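You operate a simulated robot arm through the tools that you are given. There is no shell and no other tool. Be economical: measure what you need, move in short steps, check, and stop when the job is done.

You run a simulated robot arm. Do the job below in one go: nothing can be reset, and whatever is moved stays where it is left.

TASK
Turn the main switch off, swap the burnt fuse for the spare and test a lamp that it feeds.
Fine: burnt fuse in the red tray; leave the main switch off, the lamp buttons work without it; the last lamp tried shows LIT.

The check looks at the end state, three seconds after you hand in, the way a careful person would. Anything else that was tipped, shoved, dropped, spilled or broken makes it a failure.

THE ROBOT
A 6-joint arm with a two-finger parallel gripper on a trunk, on a base that drives. Base frame: it is fixed to the floor where the robot stands at the start and does not move with it; the origin is under the middle of the robot, x ahead of it, y to its left, z up. Readings come in mm, rad, newtons and seconds.
With the tool pointing down near the work surface it reaches from about 140 to 840 mm from the robot's upright axis, wherever it stands. Its first joint turns from -2.897 to 2.897 rad. Places, roughly: horn switch [600, -100, 800]; lamps switch [600, 0, 800]; main switch [500, 0, 800]; pump switch [500, -200, 800]; start switch [500, -100, 800]; wiper switch [600, -200, 800]. Payload 3.91 kg.
Tool frame: the origin (TCP) lies between the finger pads and is the grasp point; the fingertips stand 30 mm ahead of it; z points along the fingers, y is the line along which they close. Largest opening 110 mm; finger width 20, thickness 10; the body of the gripper, 48 by 112 mm, starts 55 mm behind the TCP.
Orientation is that of the tool frame in the base frame, as a unit quaternion [w, x, y, z]. With the fingers straight down and closing along the base's y, the tool's x points along the base's -x, its y along +y and its z along -z.

THE INTERFACE
- The arm moves only by the tool play_rows. Its argument "commands" is a list that holds one entry, the list of rows, each a list of 7 numbers: the shift along the tool's x, y, z in mm, then the turn, a rotation vector about the tool's x, y, z in rad, then the finger opening in mm, from 0 to 110. In form: [[[x, y, z, wx, wy, wz, fingers], ...]]. A call has 1 to 10 rows; each row shifts and turns the commanded pose from where the row before left it, along the tool's axes as they then stand. Rows are played at 5 a second. More than 50 mm and 0.15 rad between two rows, or a gripper value outside its range, and nothing of the call is played. Where a pose cannot be reached the arm comes as near as it can. A force on the tool above 90 N (or 10 N above the force at the start of the call, whichever is more), or a blocked arm, ends the call early, and 0.2 s more pass. The fingers move at their own pace (about 108 mm/s each) and stop on an object; they squeeze with about 43 N. The grip force told is the motor's: it shows also when the fingers shut on nothing. Time passes only in rows, and 0.2 s behind the last, so rows that do not move let the fingers close. The reply holds the time, the measured pose of the TCP, the force on the tool along the base axes, the opening and the grip force, in the units named above and with some noise, with the torque about the TCP (base axes, N m) and any sound that the robot's microphone picked up, and new pictures: "views" is both (left out), scene, wrist or none.
- Cameras (640 x 400 px; columns grow to the right, rows downward): "scene" is now at [-82.4, 34.9, 1387.8]; the picture's right is [0.46, -0.89, 0.00], its down [-0.53, -0.28, -0.80] and it looks along [0.71, 0.37, -0.60] (base axes); focal length 262 px, centre (320, 200). "wrist" rides on the gripper at [77, 7, -114] in the tool frame; the picture's right is [-0.09, 1.00, 0.00], its down [-0.80, -0.07, -0.59] and it looks along [-0.59, -0.05, 0.80] (tool axes); focal length 270 px, centre (320, 200). There is no depth. A picture from a camera that has moved, and an enlarged one, comes with that camera's place and axes in the base frame and with its lens. The place of the scene camera against the robot may be out by one fixed shift of up to 12 mm in any direction.
- move_column(by): slides the trunk up (or, below 0, down) by that many mm; the arm and the scene camera ride with it, the base frame stays. It gives what a move gives, with no picture.
- roll_base(legs): drives the robot by 1 to 6 legs, each [ahead, left, turn to the left] in mm, mm and rad, along the robot's own axes; the way and the turn of a leg run together, so that a leg with both is an arc; at most 1500 mm and 3.142 rad a leg. The arm and the cameras ride along, it lands a little off, and it stops where it bumps. It gives what a move gives, and a new picture of the scene camera.
- turn_head(pan, tilt): turns the head with the scene camera to pan (to the left, within 1.501 rad either way) and tilt (down, from -0.506 to 1.204), counted from straight ahead of the robot. It gives what a move gives, and a new picture of the scene camera.
- zoom(camera, box): a new picture of the part [left, top, right, bottom] of that camera's present view, enlarged. The clock stands still meanwhile.
- job_done(): hands the job in; it is judged then, once.

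Work in short steps. Places have to be worked out from the pictures, the camera data and where the tool is seen: move nearer, look again, correct. Check each grasp and each placing, and mend what went wrong. You have 120 turns and 260 pictures in all, those below and enlarged ones among them. Open the gripper and draw the arm clear of the work before you hand the job in, unless the task says otherwise; then end with one line.

The tools are called after "Request:" as a command line: name --argument value ..., lists and objects as JSON in quotes. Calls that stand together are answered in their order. play_rows: Moves the arm, as the interface text tells. Its arguments: {"type":"object","properties":{"commands":{"type":"array"},"views":{"type":"string","enum":["both","scene","wrist","none"]}},"required":["commands"]} The other tools are called the same way: move_column (by) slides the trunk up or down; roll_base (legs) drives the base; turn_head (pan, tilt) turns the head that bears the scene camera; zoom (camera, box) takes an enlarged picture of a part of a camera's view; job_done () hands the job in.

At the start:

```text
clock: 0.0
tool_pos: [343.2, 272.0, 1147.4]
orientation: [0.0, 0.0, 1.0, 0.0]
contact_force: [-0.3, 0.3, 0.1]
moment: [0.01, -0.02, 0.01]
grip_width: 109.7
finger_force: 0.0
trunk travel left (down, up): [-325.0, 215.0]
robot x, y, heading: [-1.0, 0.3, -0.004]
head pan, tilt: [0.48, 0.639]
```

scene: 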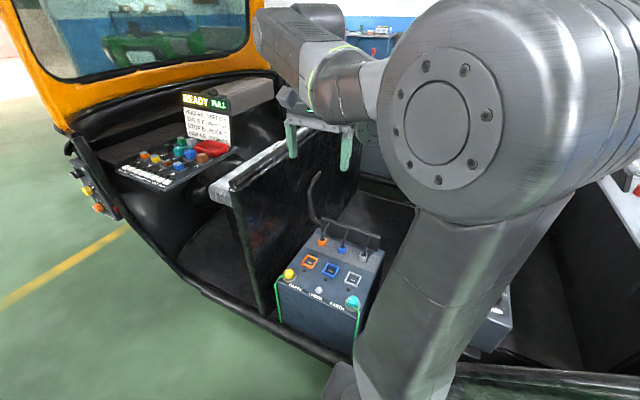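
wrist: 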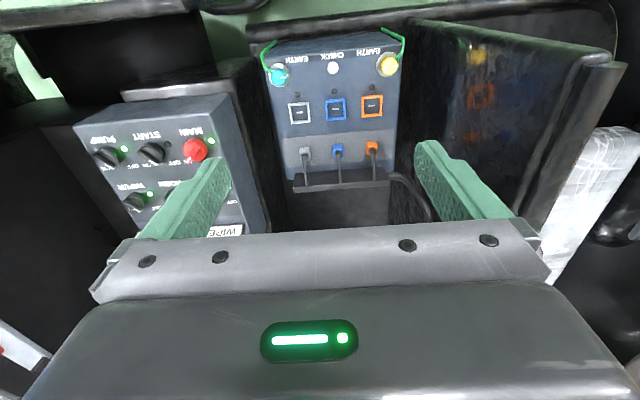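

I start by enlarging the views to see the panels: a switch box, an earth/check box, and another panel with a "READY" display on the left.

Request:
zoom --camera "scene" --box '[90, 80, 250, 200]'

Request:
zoom --camera "wrist" --box '[60, 20, 420, 245]'

Request:
turn_head --pan -0.2 --tilt 0.8

```text
3.33 times, centred on (170, 140) of scene
camera zoom: at [-82.4, 34.9, 1387.8], right [0.46, -0.89, 0.0], down [-0.53, -0.28, -0.8], along [0.71, 0.37, -0.6], focal length 873 px, centre (820, 400)
```

zoom: 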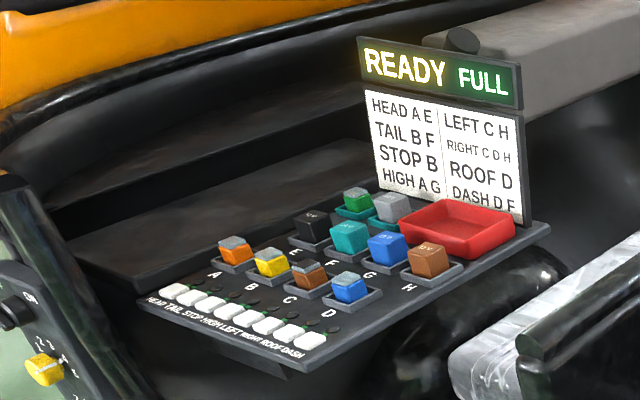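

```text
1.78 times, centred on (240, 132) of wrist
camera zoom: at [266.3, 278.4, 1261.8], right [0.09, 1.0, 0.0], down [0.8, -0.07, 0.59], along [0.59, -0.05, -0.8], focal length 480 px, centre (462, 320)
```

zoom: 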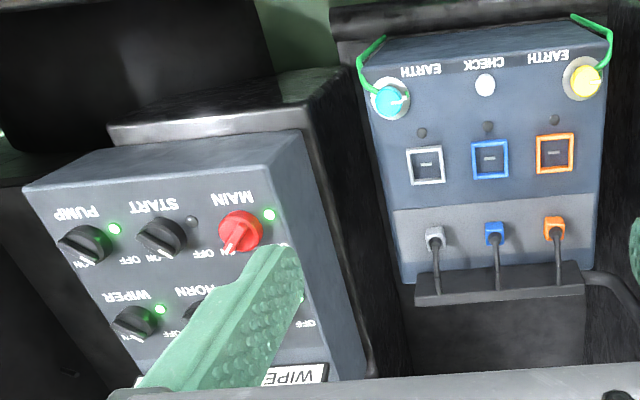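

```text
clock: 1.1
tool_pos: [343.0, 273.0, 1146.9]
orientation: [0.0, 0.0, 1.0, 0.0]
contact_force: [-0.3, 0.6, 0.0]
moment: [0.02, 0.02, 0.01]
grip_width: 109.9
finger_force: 0.0
trunk travel left (down, up): [-325.0, 215.0]
robot x, y, heading: [-0.9, -2.1, -0.007]
head pan, tilt: [-0.201, 0.799]
camera scene: at [-80.6, -21.4, 1374.3], right [-0.2, -0.98, 0.0], down [-0.7, 0.14, -0.7], along [0.68, -0.14, -0.72], focal length 262 px, centre (320, 200)
```

scene: 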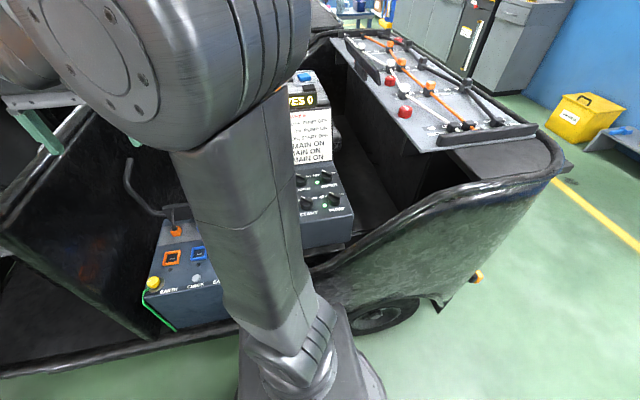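

The switch box carries a rule sign; I enlarge it.

Request:
zoom --camera "scene" --box '[270, 60, 370, 245]'

Request:
turn_head --pan 0.15 --tilt 0.8

```text
2.16 times, centred on (320, 152) of scene
camera zoom: at [-80.6, -21.4, 1374.3], right [-0.2, -0.98, 0.0], down [-0.7, 0.14, -0.7], along [0.68, -0.14, -0.72], focal length 566 px, centre (320, 303)
```

zoom: 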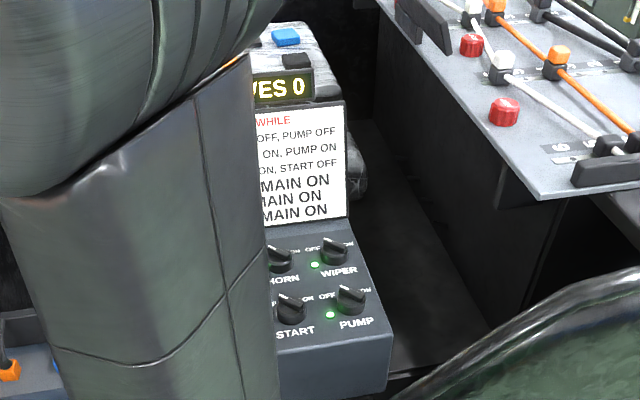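

```text
clock: 1.9
tool_pos: [343.0, 271.2, 1146.4]
orientation: [0.0, 0.0, 1.0, 0.0]
contact_force: [0.1, -0.5, -0.1]
moment: [0.0, 0.01, 0.01]
grip_width: 110.0
finger_force: 0.0
trunk travel left (down, up): [-325.0, 215.0]
robot x, y, heading: [-0.5, 1.0, 0.005]
head pan, tilt: [0.15, 0.799]
camera scene: at [-79.9, 6.7, 1374.3], right [0.15, -0.99, 0.0], down [-0.71, -0.11, -0.7], along [0.69, 0.1, -0.72], focal length 262 px, centre (320, 200)
```

scene: 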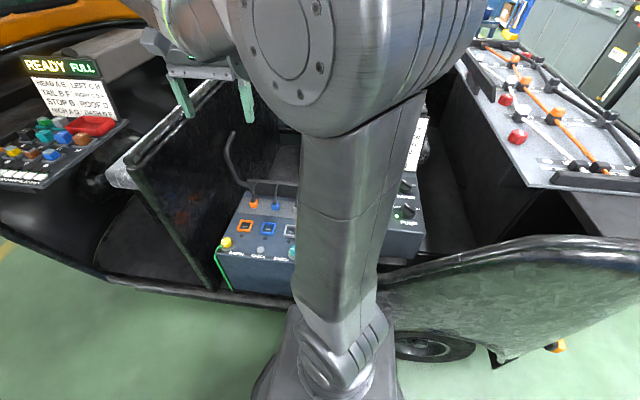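

The arm hides the sign. I swing the arm to the left, away from the camera's line.

Request:
play_rows --commands '[[[25, 35, 0, 0, 0, 0, 110], [25, 35, 0, 0, 0, 0, 110], [25, 35, 0, 0, 0, 0, 110], [25, 35, 0, 0, 0, 0, 110], [25, 35, 0, 0, 0, 0, 110], [25, 35, 0, 0, 0, 0, 110]]]' --views "scene"

Request:
turn_head --pan 0.0 --tilt 0.7

```text
clock: 3.3
tool_pos: [191.8, 482.8, 1146.5]
orientation: [-0.001, 0.0, 1.0, -0.001]
contact_force: [-0.4, -0.4, 0.3]
moment: [-0.01, -0.02, -0.02]
grip_width: 110.2
finger_force: 0.0
trunk travel left (down, up): [-325.0, 215.0]
robot x, y, heading: [-1.3, -5.9, 0.002]
head pan, tilt: [0.15, 0.799]
camera scene: at [-80.0, 7.1, 1374.2], right [0.15, -0.99, 0.0], down [-0.71, -0.11, -0.7], along [0.69, 0.1, -0.72], focal length 262 px, centre (320, 200)
```

scene: 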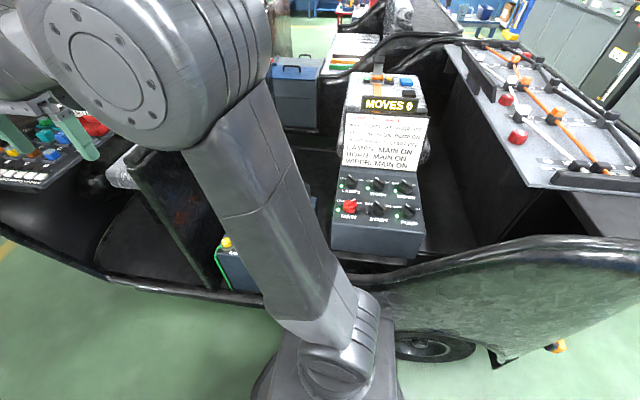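

```text
clock: 4.0
tool_pos: [192.4, 480.6, 1145.8]
orientation: [0.0, 0.0, 1.0, -0.001]
contact_force: [0.3, 0.7, 0.4]
moment: [-0.01, -0.03, -0.01]
grip_width: 110.1
finger_force: 0.1
trunk travel left (down, up): [-325.0, 215.0]
robot x, y, heading: [-0.4, 2.0, 0.001]
head pan, tilt: [0.0, 0.7]
camera scene: at [-74.8, -5.3, 1382.5], right [0.0, -1.0, 0.0], down [-0.64, 0.0, -0.76], along [0.76, 0.0, -0.64], focal length 262 px, centre (320, 200)
```

scene: 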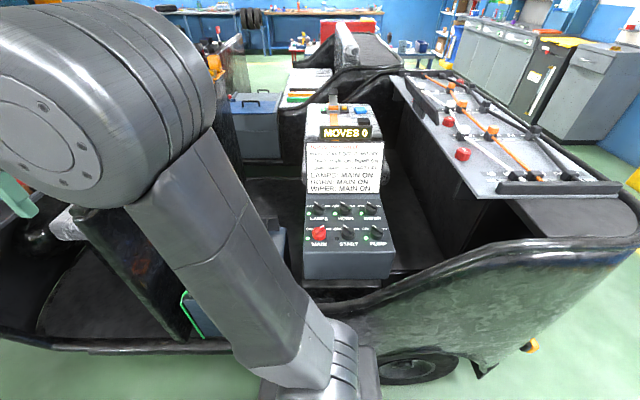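

Request:
zoom --camera "scene" --box '[296, 120, 396, 200]'

Request:
zoom --camera "scene" --box '[296, 190, 396, 280]'

```text
5.00 times, centred on (346, 160) of scene
camera zoom: at [-74.8, -5.3, 1382.5], right [0.0, -1.0, 0.0], down [-0.64, 0.0, -0.76], along [0.76, 0.0, -0.64], focal length 1309 px, centre (190, 400)
```

zoom: 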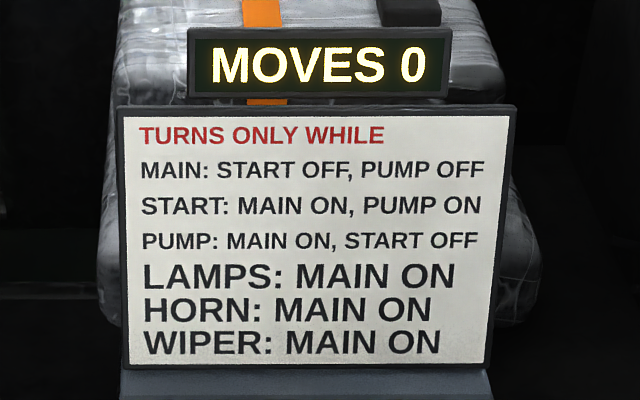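

```text
4.44 times, centred on (346, 235) of scene
camera zoom: at [-74.8, -5.3, 1382.5], right [0.0, -1.0, 0.0], down [-0.64, 0.0, -0.76], along [0.76, 0.0, -0.64], focal length 1164 px, centre (204, 44)
```

zoom: 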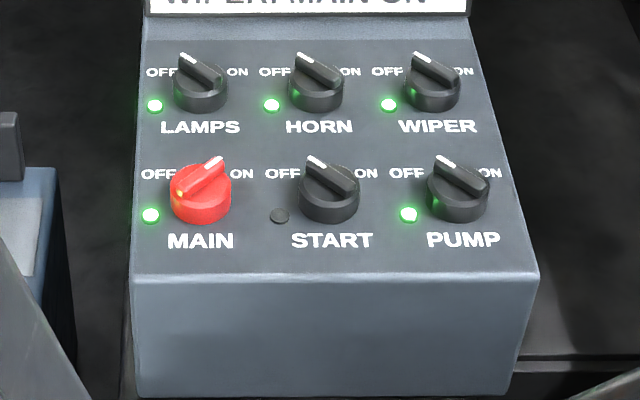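

Main is ON (pointer to the right), start and pump are OFF, so main may be turned off; the small lamps show which switches may turn. I bring the tool above the main switch.

Request:
play_rows --commands '[[[-20, -45, 0, 0, 0, 0, 110], [-20, -45, 0, 0, 0, 0, 110], [-25, -42, 0, 0, 0, 0, 110], [-25, -42, 0, 0, 0, 0, 110], [-25, -42, 0, 0, 0, 0, 110], [-25, -42, 0, 0, 0, 0, 110], [-25, -42, 0, 0, 0, 0, 110], [-25, -42, 0, 0, 0, 0, 110], [-25, -42, 0, 0, 0, 0, 110], [-25, -42, 0, 0, 0, 0, 110]]]' --views "none"

Request:
play_rows --commands '[[[-20, -27, 25, 0, 0, 0, 110], [-20, -27, 25, 0, 0, 0, 110], [0, 0, 40, 0, 0, 0, 80], [0, 0, 40, 0, 0, 0, 60], [0, 0, 20, 0, 0, 0, 60]]]'

```text
clock: 6.2
tool_pos: [434.1, 57.4, 1147.5]
orientation: [0.0, -0.001, 1.0, 0.0]
contact_force: [0.6, 0.7, -1.3]
moment: [-0.02, -0.02, 0.02]
grip_width: 110.0
finger_force: 0.0
trunk travel left (down, up): [-325.0, 215.0]
robot x, y, heading: [3.1, 4.6, -0.002]
head pan, tilt: [0.0, 0.7]
```

```text
clock: 7.4
tool_pos: [472.8, 2.8, 995.9]
orientation: [0.0, -0.001, 1.0, 0.0]
contact_force: [0.3, -0.4, -0.8]
moment: [-0.02, 0.02, 0.0]
grip_width: 60.1
finger_force: 0.1
trunk travel left (down, up): [-325.0, 215.0]
robot x, y, heading: [-1.7, 1.6, 0.002]
head pan, tilt: [0.0, 0.7]
camera scene: at [-74.5, -5.4, 1382.5], right [0.0, -1.0, 0.0], down [-0.64, 0.0, -0.76], along [0.76, 0.0, -0.64], focal length 262 px, centre (320, 200)
camera wrist: at [396.3, 8.6, 1110.8], right [0.09, 1.0, 0.0], down [0.8, -0.07, 0.59], along [0.59, -0.05, -0.8], focal length 270 px, centre (320, 200)
```

scene: 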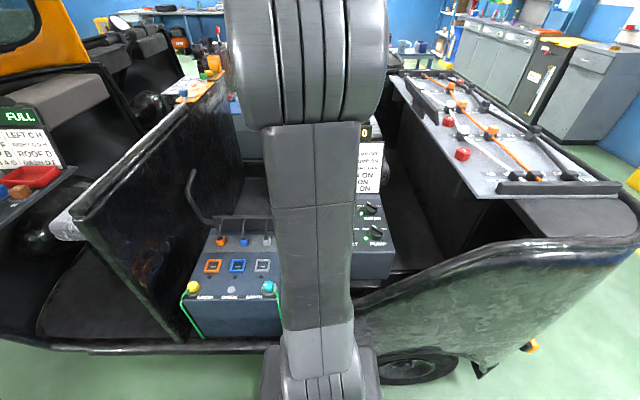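
wrist: 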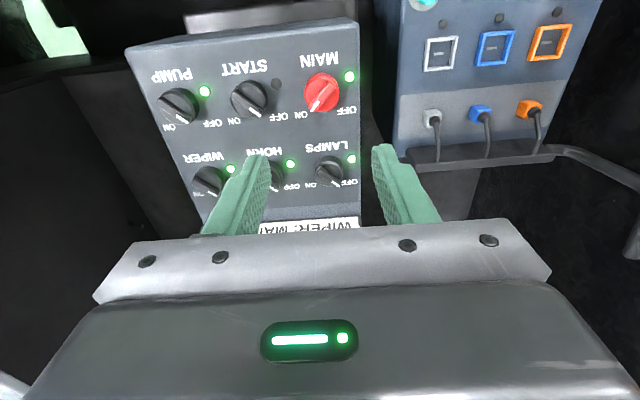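

I enlarge the wrist view to see the main knob's shape and pointer.

Request:
zoom --camera "wrist" --box '[220, 30, 380, 130]'

```text
4.00 times, centred on (300, 80) of wrist
camera zoom: at [396.3, 8.6, 1110.8], right [0.09, 1.0, 0.0], down [0.8, -0.07, 0.59], along [0.59, -0.05, -0.8], focal length 1081 px, centre (400, 680)
```

zoom: 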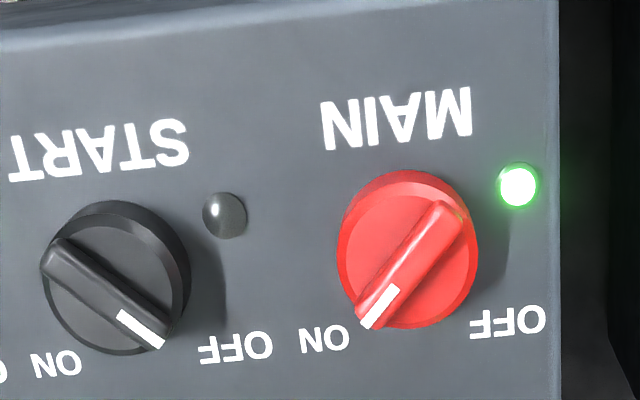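

The main knob is at about (478, 3, ~790), its bar pointing at -45° (ON). I turn the tool 45° so the fingers can close across the bar, and lower to look closer.

Request:
play_rows --commands '[[[-6, 0, 20, 0, 0, 0.131, 50], [0, 0, 20, 0, 0, 0.131, 50], [0, 0, 20, 0, 0, 0.131, 50], [0, 0, 20, 0, 0, 0.131, 50], [0, 0, 10, 0, 0, 0.131, 50], [0, 0, 0, 0, 0, 0.131, 50]]]' --views "wrist"

```text
clock: 8.8
tool_pos: [478.8, 3.6, 905.9]
orientation: [-0.001, 0.384, 0.923, -0.001]
contact_force: [0.4, 0.7, 0.4]
moment: [-0.02, 0.02, 0.01]
grip_width: 50.3
finger_force: 0.0
trunk travel left (down, up): [-325.0, 215.0]
robot x, y, heading: [3.8, 2.1, 0.0]
head pan, tilt: [0.0, 0.7]
camera wrist: at [429.8, 61.2, 1021.8], right [0.77, 0.64, 0.0], down [0.51, -0.62, 0.59], along [0.38, -0.46, -0.8], focal length 270 px, centre (320, 200)
```

wrist: 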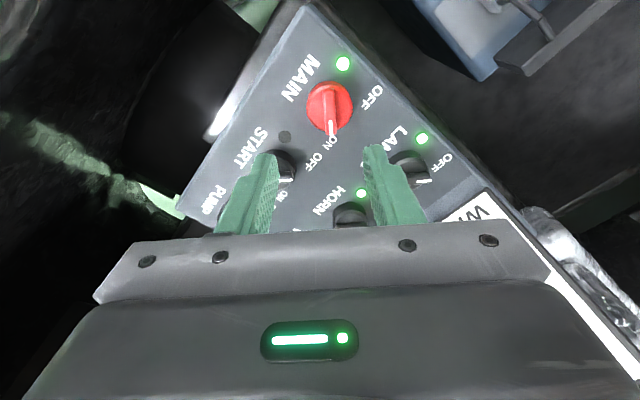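

Triangulation puts the knob at about (487, 4.5) with its top near z 770. I shift over it and lower by 60.

Request:
play_rows --commands '[[[-5.3, 6.7, 20, 0, 0, 0, 50], [0, 0, 20, 0, 0, 0, 50], [0, 0, 20, 0, 0, 0, 50]]]' --views "wrist"

Request:
zoom --camera "wrist" --box '[210, 60, 450, 240]'

```text
clock: 9.6
tool_pos: [486.7, 4.1, 846.5]
orientation: [0.0, 0.383, 0.924, -0.001]
contact_force: [0.4, -0.8, -0.5]
moment: [0.04, 0.02, 0.01]
grip_width: 50.4
finger_force: 0.0
trunk travel left (down, up): [-325.0, 215.0]
robot x, y, heading: [0.1, -1.3, 0.002]
head pan, tilt: [0.0, 0.7]
camera wrist: at [437.5, 61.8, 961.8], right [0.77, 0.64, 0.0], down [0.52, -0.62, 0.59], along [0.38, -0.46, -0.8], focal length 270 px, centre (320, 200)
```

wrist: 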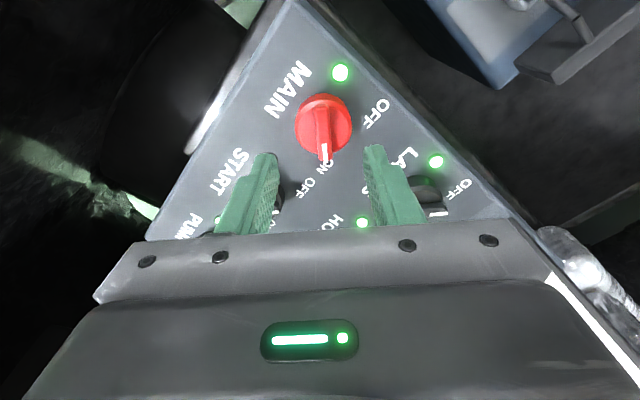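

```text
2.22 times, centred on (330, 150) of wrist
camera zoom: at [437.5, 61.8, 961.8], right [0.77, 0.64, 0.0], down [0.52, -0.62, 0.59], along [0.38, -0.46, -0.8], focal length 601 px, centre (298, 311)
```

zoom: 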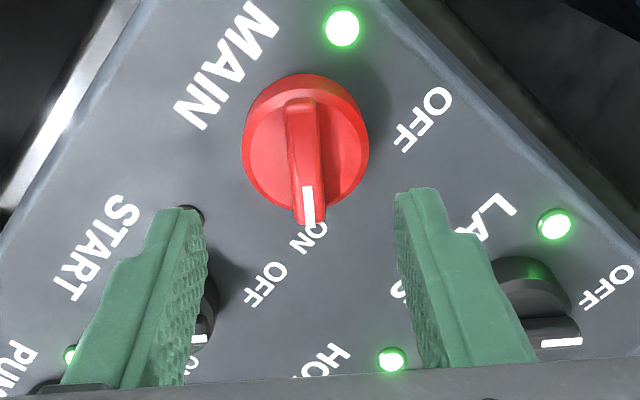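

The bar sits right under the grasp axis, with its top near z 770. I lower gently with the fingers half open.

Request:
play_rows --commands '[[[0, 1.5, 15, 0, 0, 0, 34], [0, 0, 15, 0, 0, 0, 34], [0, 0, 10, 0, 0, 0, 34]]]' --views "wrist"

Request:
zoom --camera "wrist" --box '[230, 80, 430, 230]'

```text
clock: 10.4
tool_pos: [489.2, 4.4, 807.0]
orientation: [0.0, 0.384, 0.923, 0.001]
contact_force: [0.1, -0.2, -0.3]
moment: [0.05, -0.02, 0.01]
grip_width: 34.0
finger_force: 0.1
trunk travel left (down, up): [-325.0, 215.0]
robot x, y, heading: [2.3, 3.8, 0.001]
head pan, tilt: [0.0, 0.7]
camera wrist: at [438.9, 63.3, 921.7], right [0.77, 0.64, 0.0], down [0.52, -0.62, 0.59], along [0.38, -0.46, -0.8], focal length 270 px, centre (320, 200)
```

wrist: 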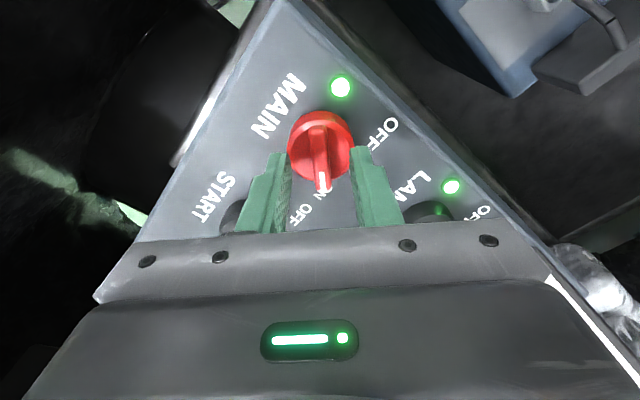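

```text
2.67 times, centred on (330, 155) of wrist
camera zoom: at [438.9, 63.3, 921.7], right [0.77, 0.64, 0.0], down [0.52, -0.62, 0.59], along [0.38, -0.46, -0.8], focal length 721 px, centre (293, 320)
```

zoom: 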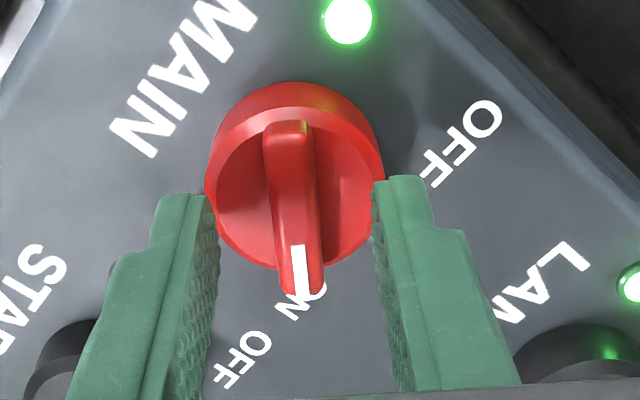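

Well centred. I lower 13 mm more with the fingers narrower than the disc, then close on the bar.

Request:
play_rows --commands '[[[0, 0, 5, 0, 0, 0, 26], [0, 0, 4, 0, 0, 0, 26], [0, 0, 4, 0, 0, 0, 26]]]' --views "wrist"

Request:
zoom --camera "wrist" --box '[230, 80, 430, 230]'

```text
clock: 11.2
tool_pos: [488.6, 3.5, 795.6]
orientation: [0.003, 0.382, 0.924, 0.001]
contact_force: [0.8, -1.3, 23.1]
moment: [-0.17, 0.41, 0.0]
grip_width: 26.2
finger_force: 0.1
trunk travel left (down, up): [-325.0, 215.0]
robot x, y, heading: [-3.0, 3.5, 0.001]
head pan, tilt: [0.0, 0.7]
camera wrist: at [438.5, 62.9, 910.9], right [0.77, 0.64, 0.0], down [0.51, -0.62, 0.6], along [0.39, -0.46, -0.8], focal length 270 px, centre (320, 200)
```

wrist: 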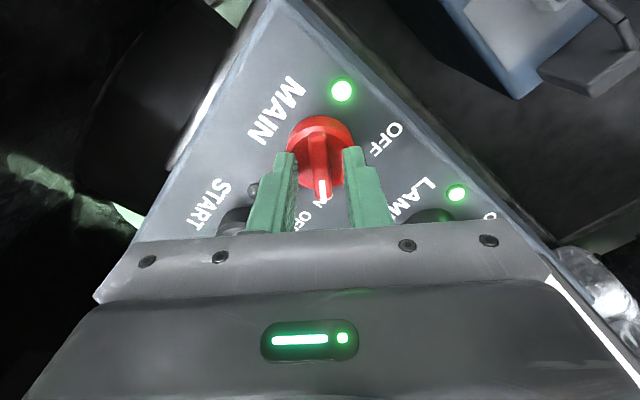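

```text
2.67 times, centred on (330, 155) of wrist
camera zoom: at [438.5, 62.9, 910.9], right [0.77, 0.64, 0.0], down [0.51, -0.62, 0.6], along [0.39, -0.46, -0.8], focal length 721 px, centre (293, 320)
```

zoom: 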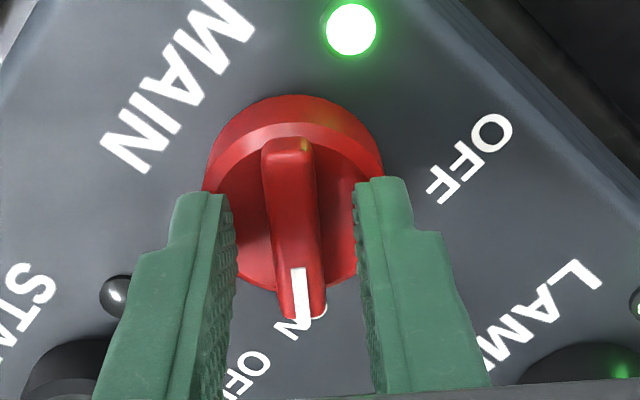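

The fingertips touch the disc, so the bar lies between the pads. I ease up 2 mm, close, and check the grip.

Request:
play_rows --commands '[[[0, 0, -3, 0, 0, 0, 26], [0, 0, 0, 0, 0, 0, 4], [0, 0, 0, 0, 0, 0, 4]]]' --views "none"

```text
clock: 12.0
tool_pos: [488.5, 4.0, 796.3]
orientation: [0.0, 0.383, 0.924, 0.0]
contact_force: [2.5, 3.4, -2.4]
moment: [-0.19, -0.74, 0.33]
grip_width: 10.6
finger_force: 44.8
trunk travel left (down, up): [-325.0, 215.0]
robot x, y, heading: [1.6, -0.1, 0.002]
head pan, tilt: [0.0, 0.7]
```

The bar is held (10.6 mm). I turn it counterclockwise seen from above by about 90°, which is negative about tool z.

Request:
play_rows --commands '[[[0, 0, 0, 0, 0, -0.14, 4], [0, 0, 0, 0, 0, -0.14, 4], [0, 0, 0, 0, 0, -0.14, 4], [0, 0, 0, 0, 0, -0.14, 4], [0, 0, 0, 0, 0, -0.14, 4], [0, 0, 0, 0, 0, -0.14, 4], [0, 0, 0, 0, 0, -0.14, 4], [0, 0, 0, 0, 0, -0.14, 4], [0, 0, 0, 0, 0, -0.14, 4], [0, 0, 0, 0, 0, -0.14, 4]]]' --views "wrist"

```text
clock: 14.2
tool_pos: [487.8, 1.7, 795.7]
orientation: [-0.001, -0.303, 0.953, 0.001]
contact_force: [-4.9, -22.3, -18.4]
moment: [-1.16, 0.86, -0.02]
grip_width: 10.8
finger_force: 44.8
trunk travel left (down, up): [-325.0, 215.0]
robot x, y, heading: [-2.4, -2.6, -0.008]
head pan, tilt: [0.0, 0.7]
camera wrist: at [422.1, -37.6, 911.5], right [-0.5, 0.86, 0.0], down [0.7, 0.4, 0.59], along [0.51, 0.3, -0.81], focal length 270 px, centre (320, 200)
```

wrist: 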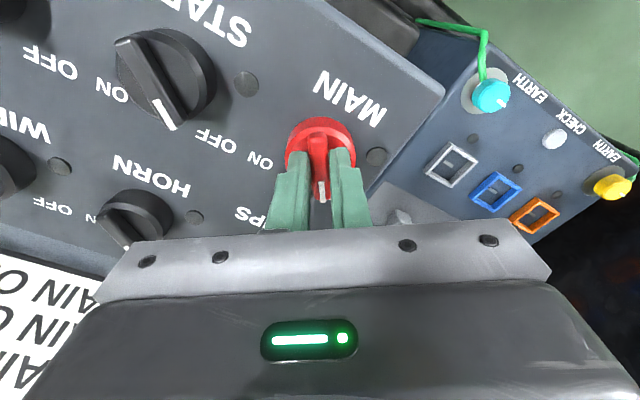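

The knob turned 80°; the other lamps are dark. I turn the last ~10° and then release and look.

Request:
play_rows --commands '[[[0, 1, 0, 0, 0, -0.1, 4], [0, 0, 0, 0, 0, -0.07, 4], [0, 0, 0, 0, 0, 0, 4]]]' --views "wrist"

```text
clock: 15.0
tool_pos: [487.1, 1.3, 795.7]
orientation: [0.0, -0.382, 0.924, 0.0]
contact_force: [-1.7, -40.1, -17.7]
moment: [-1.35, 0.33, -0.07]
grip_width: 10.3
finger_force: 45.2
trunk travel left (down, up): [-325.0, 215.0]
robot x, y, heading: [-1.3, 0.8, -0.004]
head pan, tilt: [0.0, 0.7]
camera wrist: at [429.5, -48.6, 911.3], right [-0.64, 0.77, 0.0], down [0.62, 0.51, 0.59], along [0.46, 0.38, -0.8], focal length 270 px, centre (320, 200)
```

wrist: 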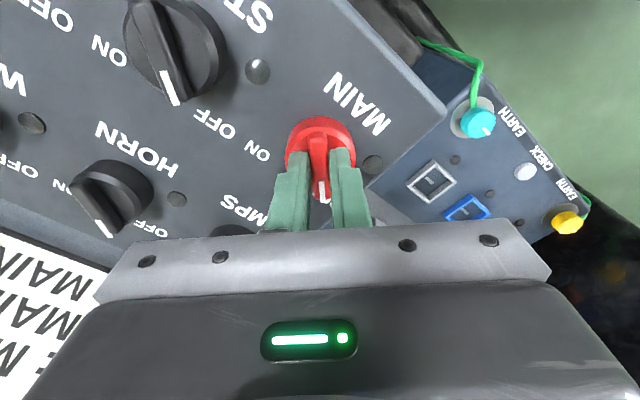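

I release and rise straight up to look.

Request:
play_rows --commands '[[[0, 0, 0, 0, 0, 0, 26], [0, 0, -10, 0, 0, 0, 26], [0, 0, -40, 0, 0, 0, 40], [0, 0, -40, 0, 0, 0, 60], [0, 0, -40, 0, 0, 0.14, 60], [0, 0, -20, 0, 0, 0.14, 60], [0, 0, 0, 0, 0, 0.14, 60], [0, 0, 0, 0, 0, 0.14, 60], [0, 0, 0, 0, 0, 0.14, 60], [0, 0, 0, 0, 0, 0.09, 60]]]' --views "wrist"

Request:
zoom --camera "wrist" --box '[120, 20, 440, 220]'

```text
clock: 17.2
tool_pos: [487.0, 5.9, 946.8]
orientation: [0.001, 0.004, 1.0, 0.0]
contact_force: [-0.2, 0.2, -0.3]
moment: [0.05, 0.02, -0.03]
grip_width: 59.9
finger_force: 0.1
trunk travel left (down, up): [-325.0, 215.0]
robot x, y, heading: [-1.8, -0.6, 0.001]
head pan, tilt: [0.0, 0.7]
camera wrist: at [411.3, 11.9, 1061.8], right [0.1, 1.0, 0.0], down [0.8, -0.08, 0.59], along [0.59, -0.06, -0.8], focal length 270 px, centre (320, 200)
```

wrist: 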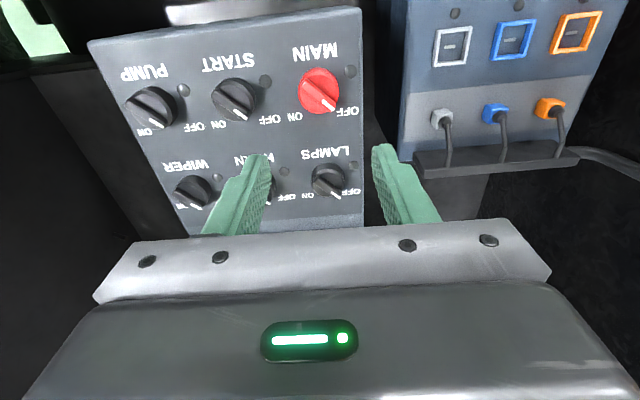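

```text
2.00 times, centred on (280, 120) of wrist
camera zoom: at [411.3, 11.9, 1061.8], right [0.1, 1.0, 0.0], down [0.8, -0.08, 0.59], along [0.59, -0.06, -0.8], focal length 541 px, centre (400, 360)
```

zoom: 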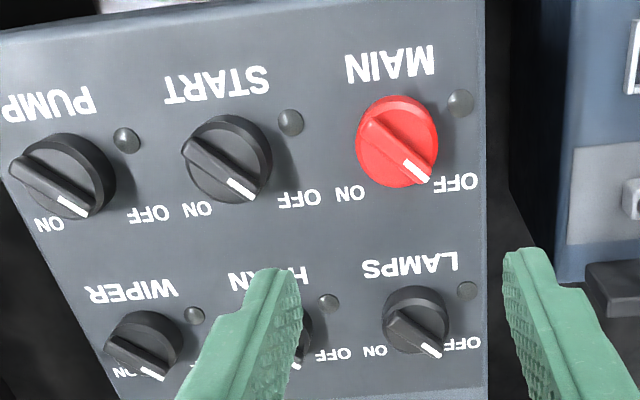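

Main is OFF and nothing else changed. I now raise and retract the arm, and look left toward the fuse panel.

Request:
play_rows --commands '[[[0, 0, -50, 0, 0, 0, 60], [0, 0, -50, 0, 0, 0, 60], [0, 0, -50, 0, 0, 0, 60], [0, 0, -50, 0, 0, 0, 60], [48, 0, 0, 0, 0, 0, 60], [48, 0, 0, 0, 0, 0, 60], [48, 0, 0, 0, 0, 0, 60], [48, 0, 0, 0, 0, 0, 60]]]' --views "none"

Request:
turn_head --pan 0.85 --tilt 0.5

```text
clock: 19.0
tool_pos: [299.8, 8.4, 1143.5]
orientation: [-0.004, 0.003, 1.0, -0.002]
contact_force: [1.0, -0.1, -0.1]
moment: [-0.03, 0.06, -0.01]
grip_width: 60.2
finger_force: 0.2
trunk travel left (down, up): [-325.0, 215.0]
robot x, y, heading: [-1.3, -1.5, 0.002]
head pan, tilt: [0.0, 0.7]
```

```text
clock: 20.1
tool_pos: [301.1, 9.5, 1142.1]
orientation: [-0.01, 0.004, 1.0, -0.004]
contact_force: [-0.1, 0.6, 0.0]
moment: [0.02, 0.03, 0.01]
grip_width: 60.0
finger_force: 0.0
trunk travel left (down, up): [-325.0, 215.0]
robot x, y, heading: [0.3, -0.3, -0.001]
head pan, tilt: [0.85, 0.499]
camera scene: at [-73.1, 6.6, 1388.6], right [0.14, -0.99, 0.0], down [-0.58, -0.08, -0.81], along [0.8, 0.11, -0.59], focal length 262 px, centre (320, 200)
```

scene: 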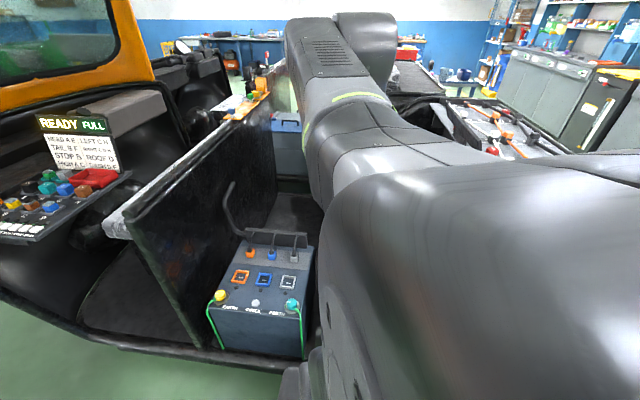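

The fuse panel is at roughly (590, 960, 850), beyond reach from here. I drive left alongside the sill.

Request:
roll_base --legs '[[0, 400, 0], [0, 400, 0]]'

```text
clock: 24.8
tool_pos: [301.6, 812.3, 1141.0]
orientation: [-0.01, 0.004, 1.0, -0.003]
contact_force: [0.3, -0.7, 0.3]
moment: [0.0, 0.01, 0.01]
grip_width: 59.8
finger_force: 0.0
trunk travel left (down, up): [-325.0, 215.0]
robot x, y, heading: [2.0, 804.7, -0.004]
head pan, tilt: [0.85, 0.499]
camera scene: at [-73.1, 824.4, 1397.6], right [0.29, -0.96, 0.0], down [-0.48, -0.14, -0.86], along [0.83, 0.25, -0.5], focal length 262 px, centre (320, 200)
```

scene: 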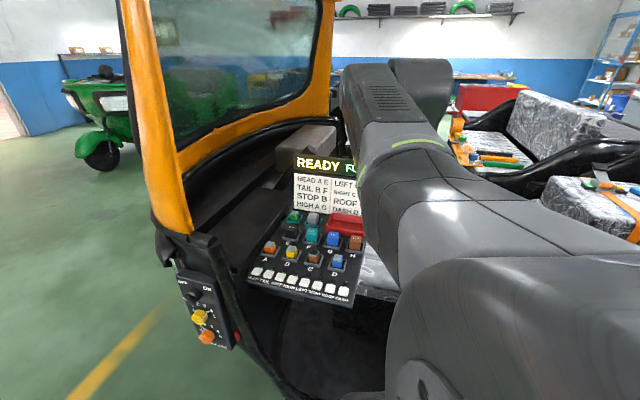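

Fuse panel is now close: the brown fuse H is at about (547, 900, 889). I enlarge it.

Request:
zoom --camera "scene" --box '[240, 200, 370, 310]'

Request:
zoom --camera "scene" --box '[285, 150, 365, 220]'

```text
3.64 times, centred on (305, 255) of scene
camera zoom: at [-73.1, 824.4, 1397.6], right [0.29, -0.96, 0.0], down [-0.48, -0.14, -0.86], along [0.83, 0.25, -0.5], focal length 952 px, centre (374, 0)
```

zoom: 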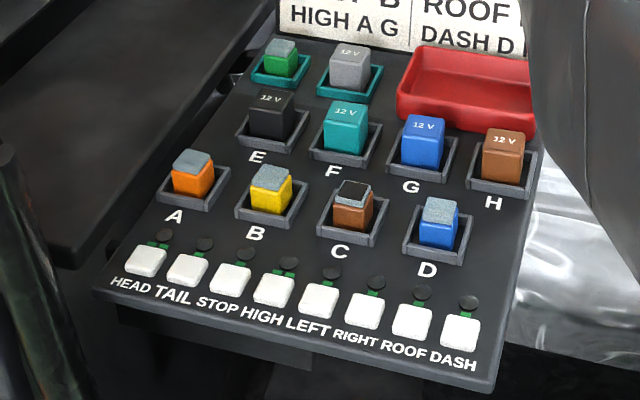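

```text
5.71 times, centred on (325, 185) of scene
camera zoom: at [-73.1, 824.4, 1397.6], right [0.29, -0.96, 0.0], down [-0.48, -0.14, -0.86], along [0.83, 0.25, -0.5], focal length 1496 px, centre (291, 286)
```

zoom: 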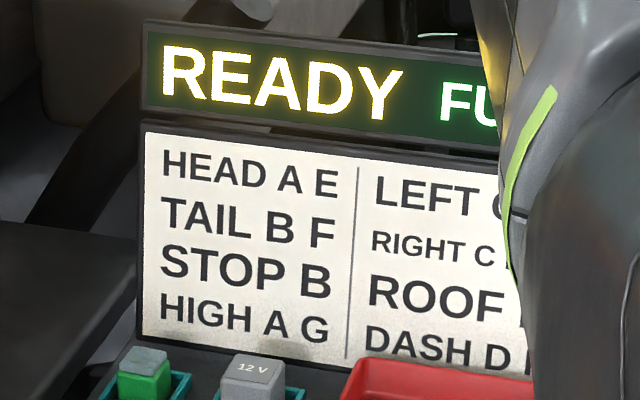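

C's fuse window is dark while A, B, D and the green spare have clear windows (E–H and grey are 12 V relays). C is at about (464, 1007, 880); I bring the wrist camera over it to verify.

Request:
play_rows --commands '[[[-30, 40, 0, 0, 0, 0, 60], [-30, 40, 0, 0, 0, 0, 60], [-30, 40, 0, 0, 0, 0, 60], [-30, 40, 0, 0, 0, 0, 60], [-30, 30, 20, 0, 0, 0, 60], [-12, 8, 40, 0, 0, 0, 60], [0, 0, 40, 0, 0, 0, 60], [0, 0, 20, 0, 0, 0, 60]]]'

Request:
zoom --camera "wrist" --box '[200, 0, 520, 200]'

```text
clock: 26.6
tool_pos: [461.2, 1010.5, 1017.1]
orientation: [-0.01, 0.003, 1.0, -0.003]
contact_force: [0.0, -0.8, -0.4]
moment: [0.01, 0.01, 0.02]
grip_width: 59.8
finger_force: 0.1
trunk travel left (down, up): [-325.0, 215.0]
robot x, y, heading: [1.5, 800.8, -0.002]
head pan, tilt: [0.85, 0.499]
camera scene: at [-99.5, 866.9, 1400.2], right [0.75, -0.66, 0.0], down [-0.32, -0.36, -0.88], along [0.58, 0.66, -0.48], focal length 262 px, centre (320, 200)
camera wrist: at [387.0, 1017.6, 1133.6], right [0.09, 1.0, -0.01], down [0.81, -0.07, 0.58], along [0.57, -0.06, -0.82], focal length 270 px, centre (320, 200)
```

scene: 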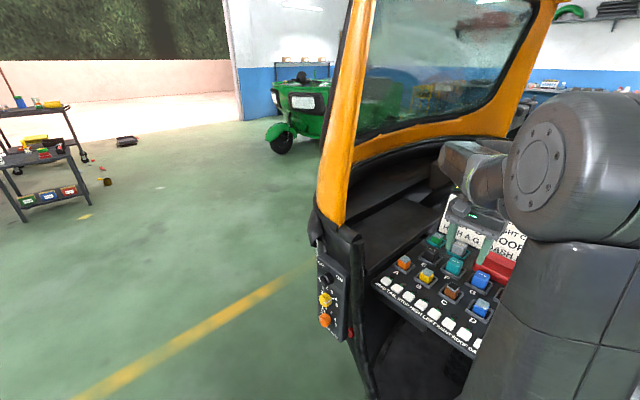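
wrist: 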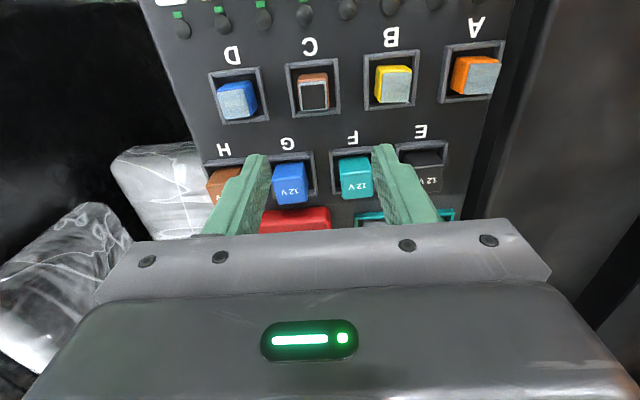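

```text
2.00 times, centred on (360, 100) of wrist
camera zoom: at [387.0, 1017.6, 1133.6], right [0.09, 1.0, -0.01], down [0.81, -0.07, 0.58], along [0.57, -0.06, -0.82], focal length 541 px, centre (240, 400)
```

zoom: 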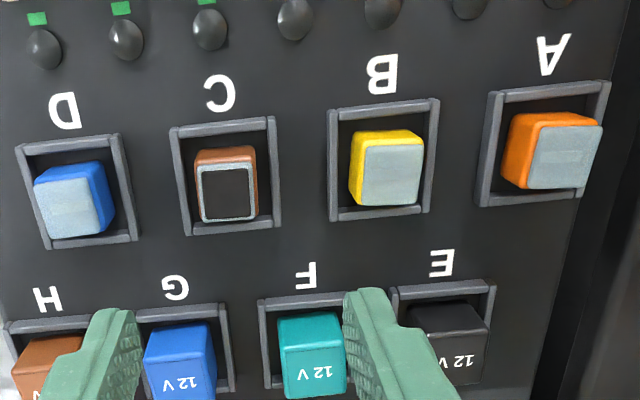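

C is clearly burnt. It is at about (442, 1004) with the top near z 900; I correct the slight tilt, move over it and lower to look.

Request:
play_rows --commands '[[[9, -3, 20, -0.006, -0.02, -0.006, 50], [9, -3, 20, 0, 0, 0, 50], [0, 0, 12, 0, 0, 0, 50]]]' --views "wrist"

Request:
zoom --camera "wrist" --box '[200, 30, 440, 240]'

```text
clock: 27.4
tool_pos: [442.3, 1003.6, 965.0]
orientation: [0.0, -0.001, 1.0, 0.0]
contact_force: [0.1, -0.3, 0.0]
moment: [-0.02, 0.01, -0.01]
grip_width: 50.2
finger_force: 0.0
trunk travel left (down, up): [-325.0, 215.0]
robot x, y, heading: [-2.3, 804.9, 0.0]
head pan, tilt: [0.85, 0.499]
camera wrist: at [366.2, 1009.7, 1080.6], right [0.09, 1.0, 0.0], down [0.8, -0.07, 0.59], along [0.59, -0.05, -0.8], focal length 270 px, centre (320, 200)
```

wrist: 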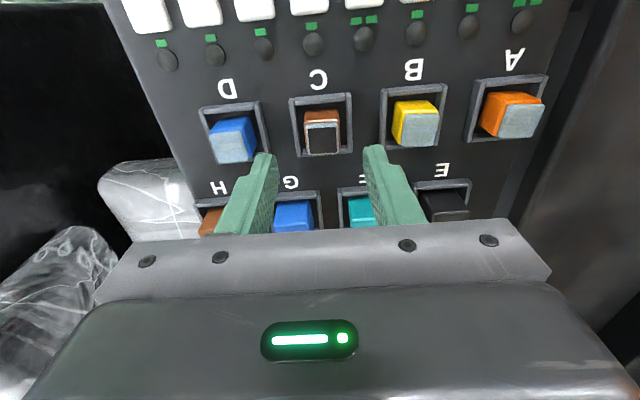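

```text
1.90 times, centred on (320, 135) of wrist
camera zoom: at [366.2, 1009.7, 1080.6], right [0.09, 1.0, 0.0], down [0.8, -0.07, 0.59], along [0.59, -0.05, -0.8], focal length 515 px, centre (320, 324)
```

zoom: 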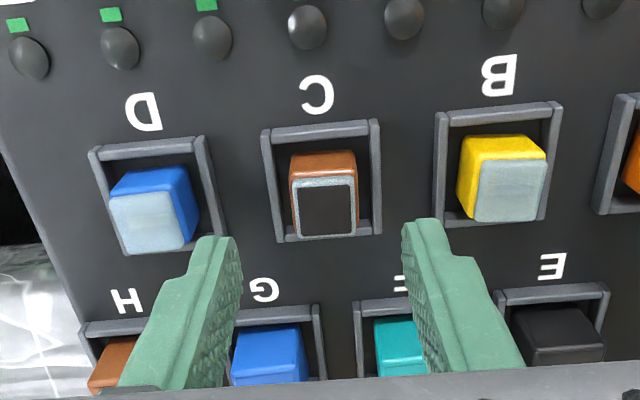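

The fuse top is at (443.7, 1005.6, 905), about 22 mm wide. I centre and lower to tip height just above the fuse top, then look.

Request:
play_rows --commands '[[[-1.4, 2, 10, 0, 0, 0, 40], [0, 0, 10, 0, 0, 0, 40], [0, 0, 8, 0, 0, 0, 40]]]' --views "wrist"

Request:
zoom --camera "wrist" --box '[230, 70, 410, 240]'

```text
clock: 28.2
tool_pos: [444.3, 1005.9, 936.4]
orientation: [-0.001, 0.0, 1.0, -0.001]
contact_force: [-0.1, -0.5, -1.1]
moment: [0.01, -0.01, -0.02]
grip_width: 40.1
finger_force: 0.1
trunk travel left (down, up): [-325.0, 215.0]
robot x, y, heading: [-1.6, 804.3, -0.004]
head pan, tilt: [0.85, 0.499]
camera wrist: at [368.4, 1011.7, 1052.1], right [0.09, 1.0, 0.0], down [0.8, -0.07, 0.59], along [0.59, -0.05, -0.8], focal length 270 px, centre (320, 200)
```

wrist: 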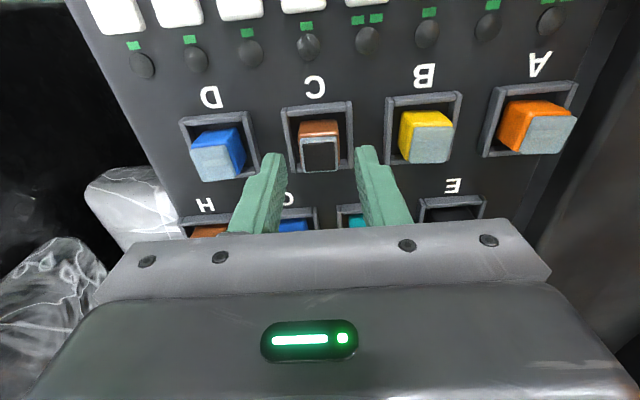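

```text
2.35 times, centred on (320, 155) of wrist
camera zoom: at [368.4, 1011.7, 1052.1], right [0.09, 1.0, 0.0], down [0.8, -0.07, 0.59], along [0.59, -0.05, -0.8], focal length 636 px, centre (320, 306)
```

zoom: 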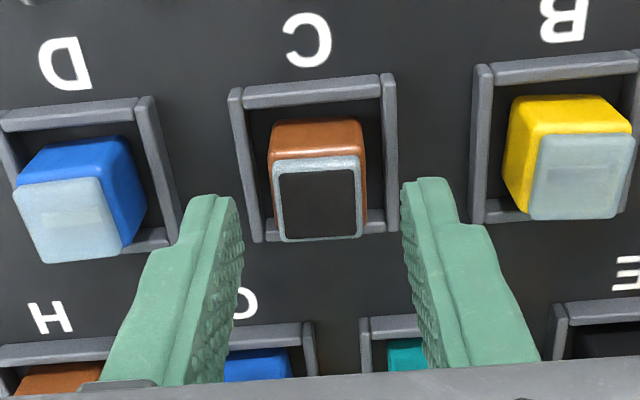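

Well aligned. I lower 13 mm and close on the fuse.

Request:
play_rows --commands '[[[1, 0, 7, 0, 0, 0, 38], [0, 0, 6, 0, 0, 0, 38], [0, 0, 0, 0, 0, 0, 10], [0, 0, 0, 0, 0, 0, 10]]]' --views "wrist"

Request:
zoom --camera "wrist" --box '[230, 70, 410, 240]'

```text
clock: 29.2
tool_pos: [444.7, 1005.5, 924.3]
orientation: [-0.001, 0.0, 1.0, -0.001]
contact_force: [-0.2, 0.7, 0.0]
moment: [-0.02, 0.0, -0.02]
grip_width: 23.7
finger_force: 43.6
trunk travel left (down, up): [-325.0, 215.0]
robot x, y, heading: [1.3, 806.4, 0.003]
head pan, tilt: [0.85, 0.499]
camera wrist: at [367.6, 1011.7, 1039.0], right [0.09, 1.0, 0.0], down [0.8, -0.07, 0.59], along [0.59, -0.05, -0.8], focal length 270 px, centre (320, 200)
```

wrist: 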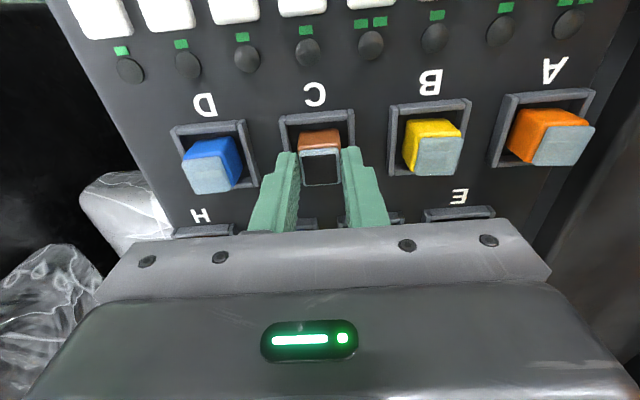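

```text
2.35 times, centred on (320, 155) of wrist
camera zoom: at [367.6, 1011.7, 1039.0], right [0.09, 1.0, 0.0], down [0.8, -0.07, 0.59], along [0.59, -0.05, -0.8], focal length 636 px, centre (320, 306)
```

zoom: 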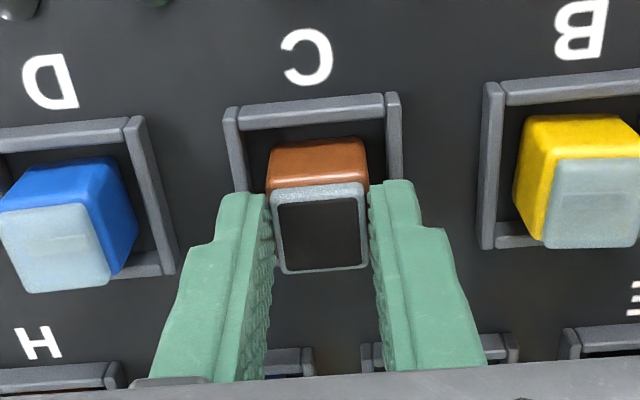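

Fuse C is held (23.7 mm). I pull it straight up.

Request:
play_rows --commands '[[[0, 0, -5, 0, 0, 0, 10], [0, 0, -10, 0, 0, 0, 10], [0, 0, -20, 0, 0, 0, 10], [0, 0, -30, 0, 0, 0, 10]]]' --views "both"

```text
clock: 30.2
tool_pos: [444.7, 1004.9, 991.2]
orientation: [-0.001, 0.0, 1.0, -0.001]
contact_force: [0.0, 0.5, 0.8]
moment: [-0.02, 0.01, -0.02]
grip_width: 23.7
finger_force: 42.0
trunk travel left (down, up): [-325.0, 215.0]
robot x, y, heading: [0.5, 805.7, 0.003]
head pan, tilt: [0.85, 0.499]
camera scene: at [-99.6, 866.8, 1400.2], right [0.75, -0.66, 0.0], down [-0.32, -0.36, -0.88], along [0.58, 0.66, -0.48], focal length 262 px, centre (320, 200)
camera wrist: at [367.6, 1011.2, 1105.5], right [0.09, 1.0, 0.0], down [0.8, -0.07, 0.59], along [0.59, -0.05, -0.8], focal length 270 px, centre (320, 200)
```

scene: 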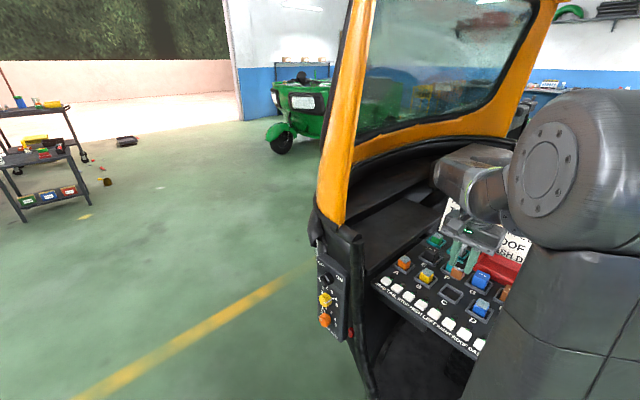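
wrist: 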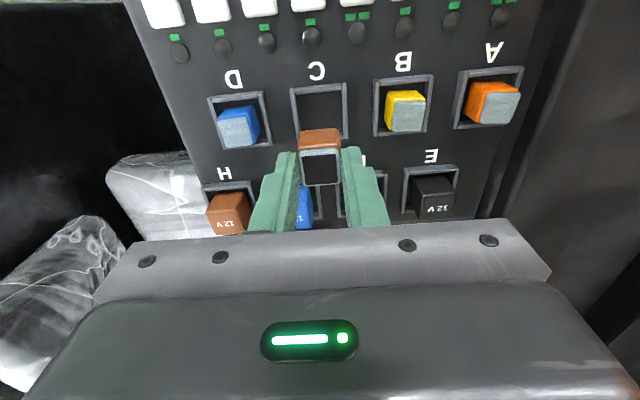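

The burnt fuse came out. The red tray is around (650, 960); I move higher and toward it to look.

Request:
play_rows --commands '[[[0, 0, -30, 0, 0, 0, 10], [-30, -10, 0, 0, 0, 0, 10], [-40, -12, 0, 0, 0, 0, 10], [-40, -12, 0, 0, 0, 0, 10], [-40, -10, 0, 0, 0, 0, 10]]]' --views "both"

Request:
zoom --camera "scene" --box '[380, 170, 560, 340]'

```text
clock: 31.4
tool_pos: [595.8, 960.2, 1018.2]
orientation: [-0.001, 0.0, 1.0, -0.001]
contact_force: [0.3, 0.2, 0.0]
moment: [-0.04, -0.03, 0.04]
grip_width: 24.1
finger_force: 43.9
trunk travel left (down, up): [-325.0, 215.0]
robot x, y, heading: [0.4, 804.6, -0.001]
head pan, tilt: [0.85, 0.499]
camera scene: at [-99.2, 866.9, 1400.2], right [0.75, -0.66, 0.0], down [-0.32, -0.36, -0.88], along [0.58, 0.66, -0.48], focal length 262 px, centre (320, 200)
camera wrist: at [519.1, 967.0, 1133.5], right [0.09, 1.0, 0.0], down [0.8, -0.07, 0.59], along [0.59, -0.05, -0.81], focal length 270 px, centre (320, 200)
```

scene: 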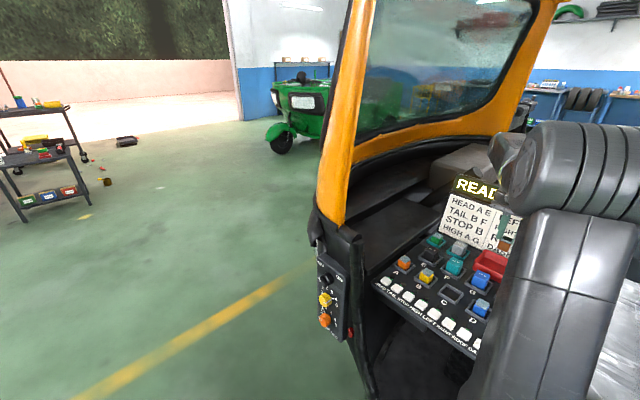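
wrist: 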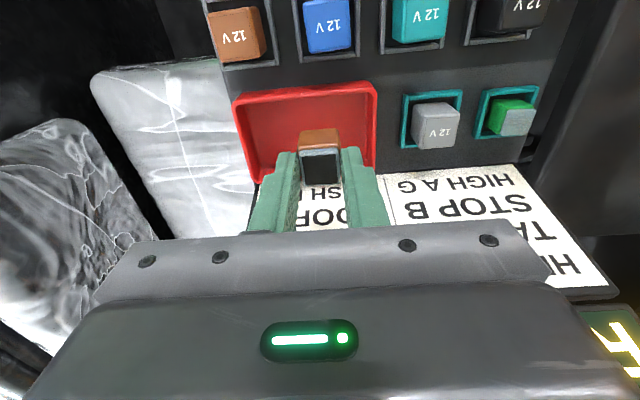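

```text
2.35 times, centred on (470, 255) of scene
camera zoom: at [-99.2, 866.9, 1400.2], right [0.75, -0.66, 0.0], down [-0.32, -0.36, -0.88], along [0.58, 0.66, -0.48], focal length 616 px, centre (-33, 71)
```

zoom: 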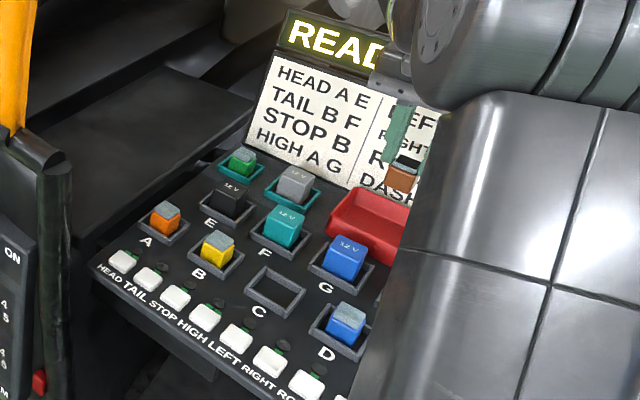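

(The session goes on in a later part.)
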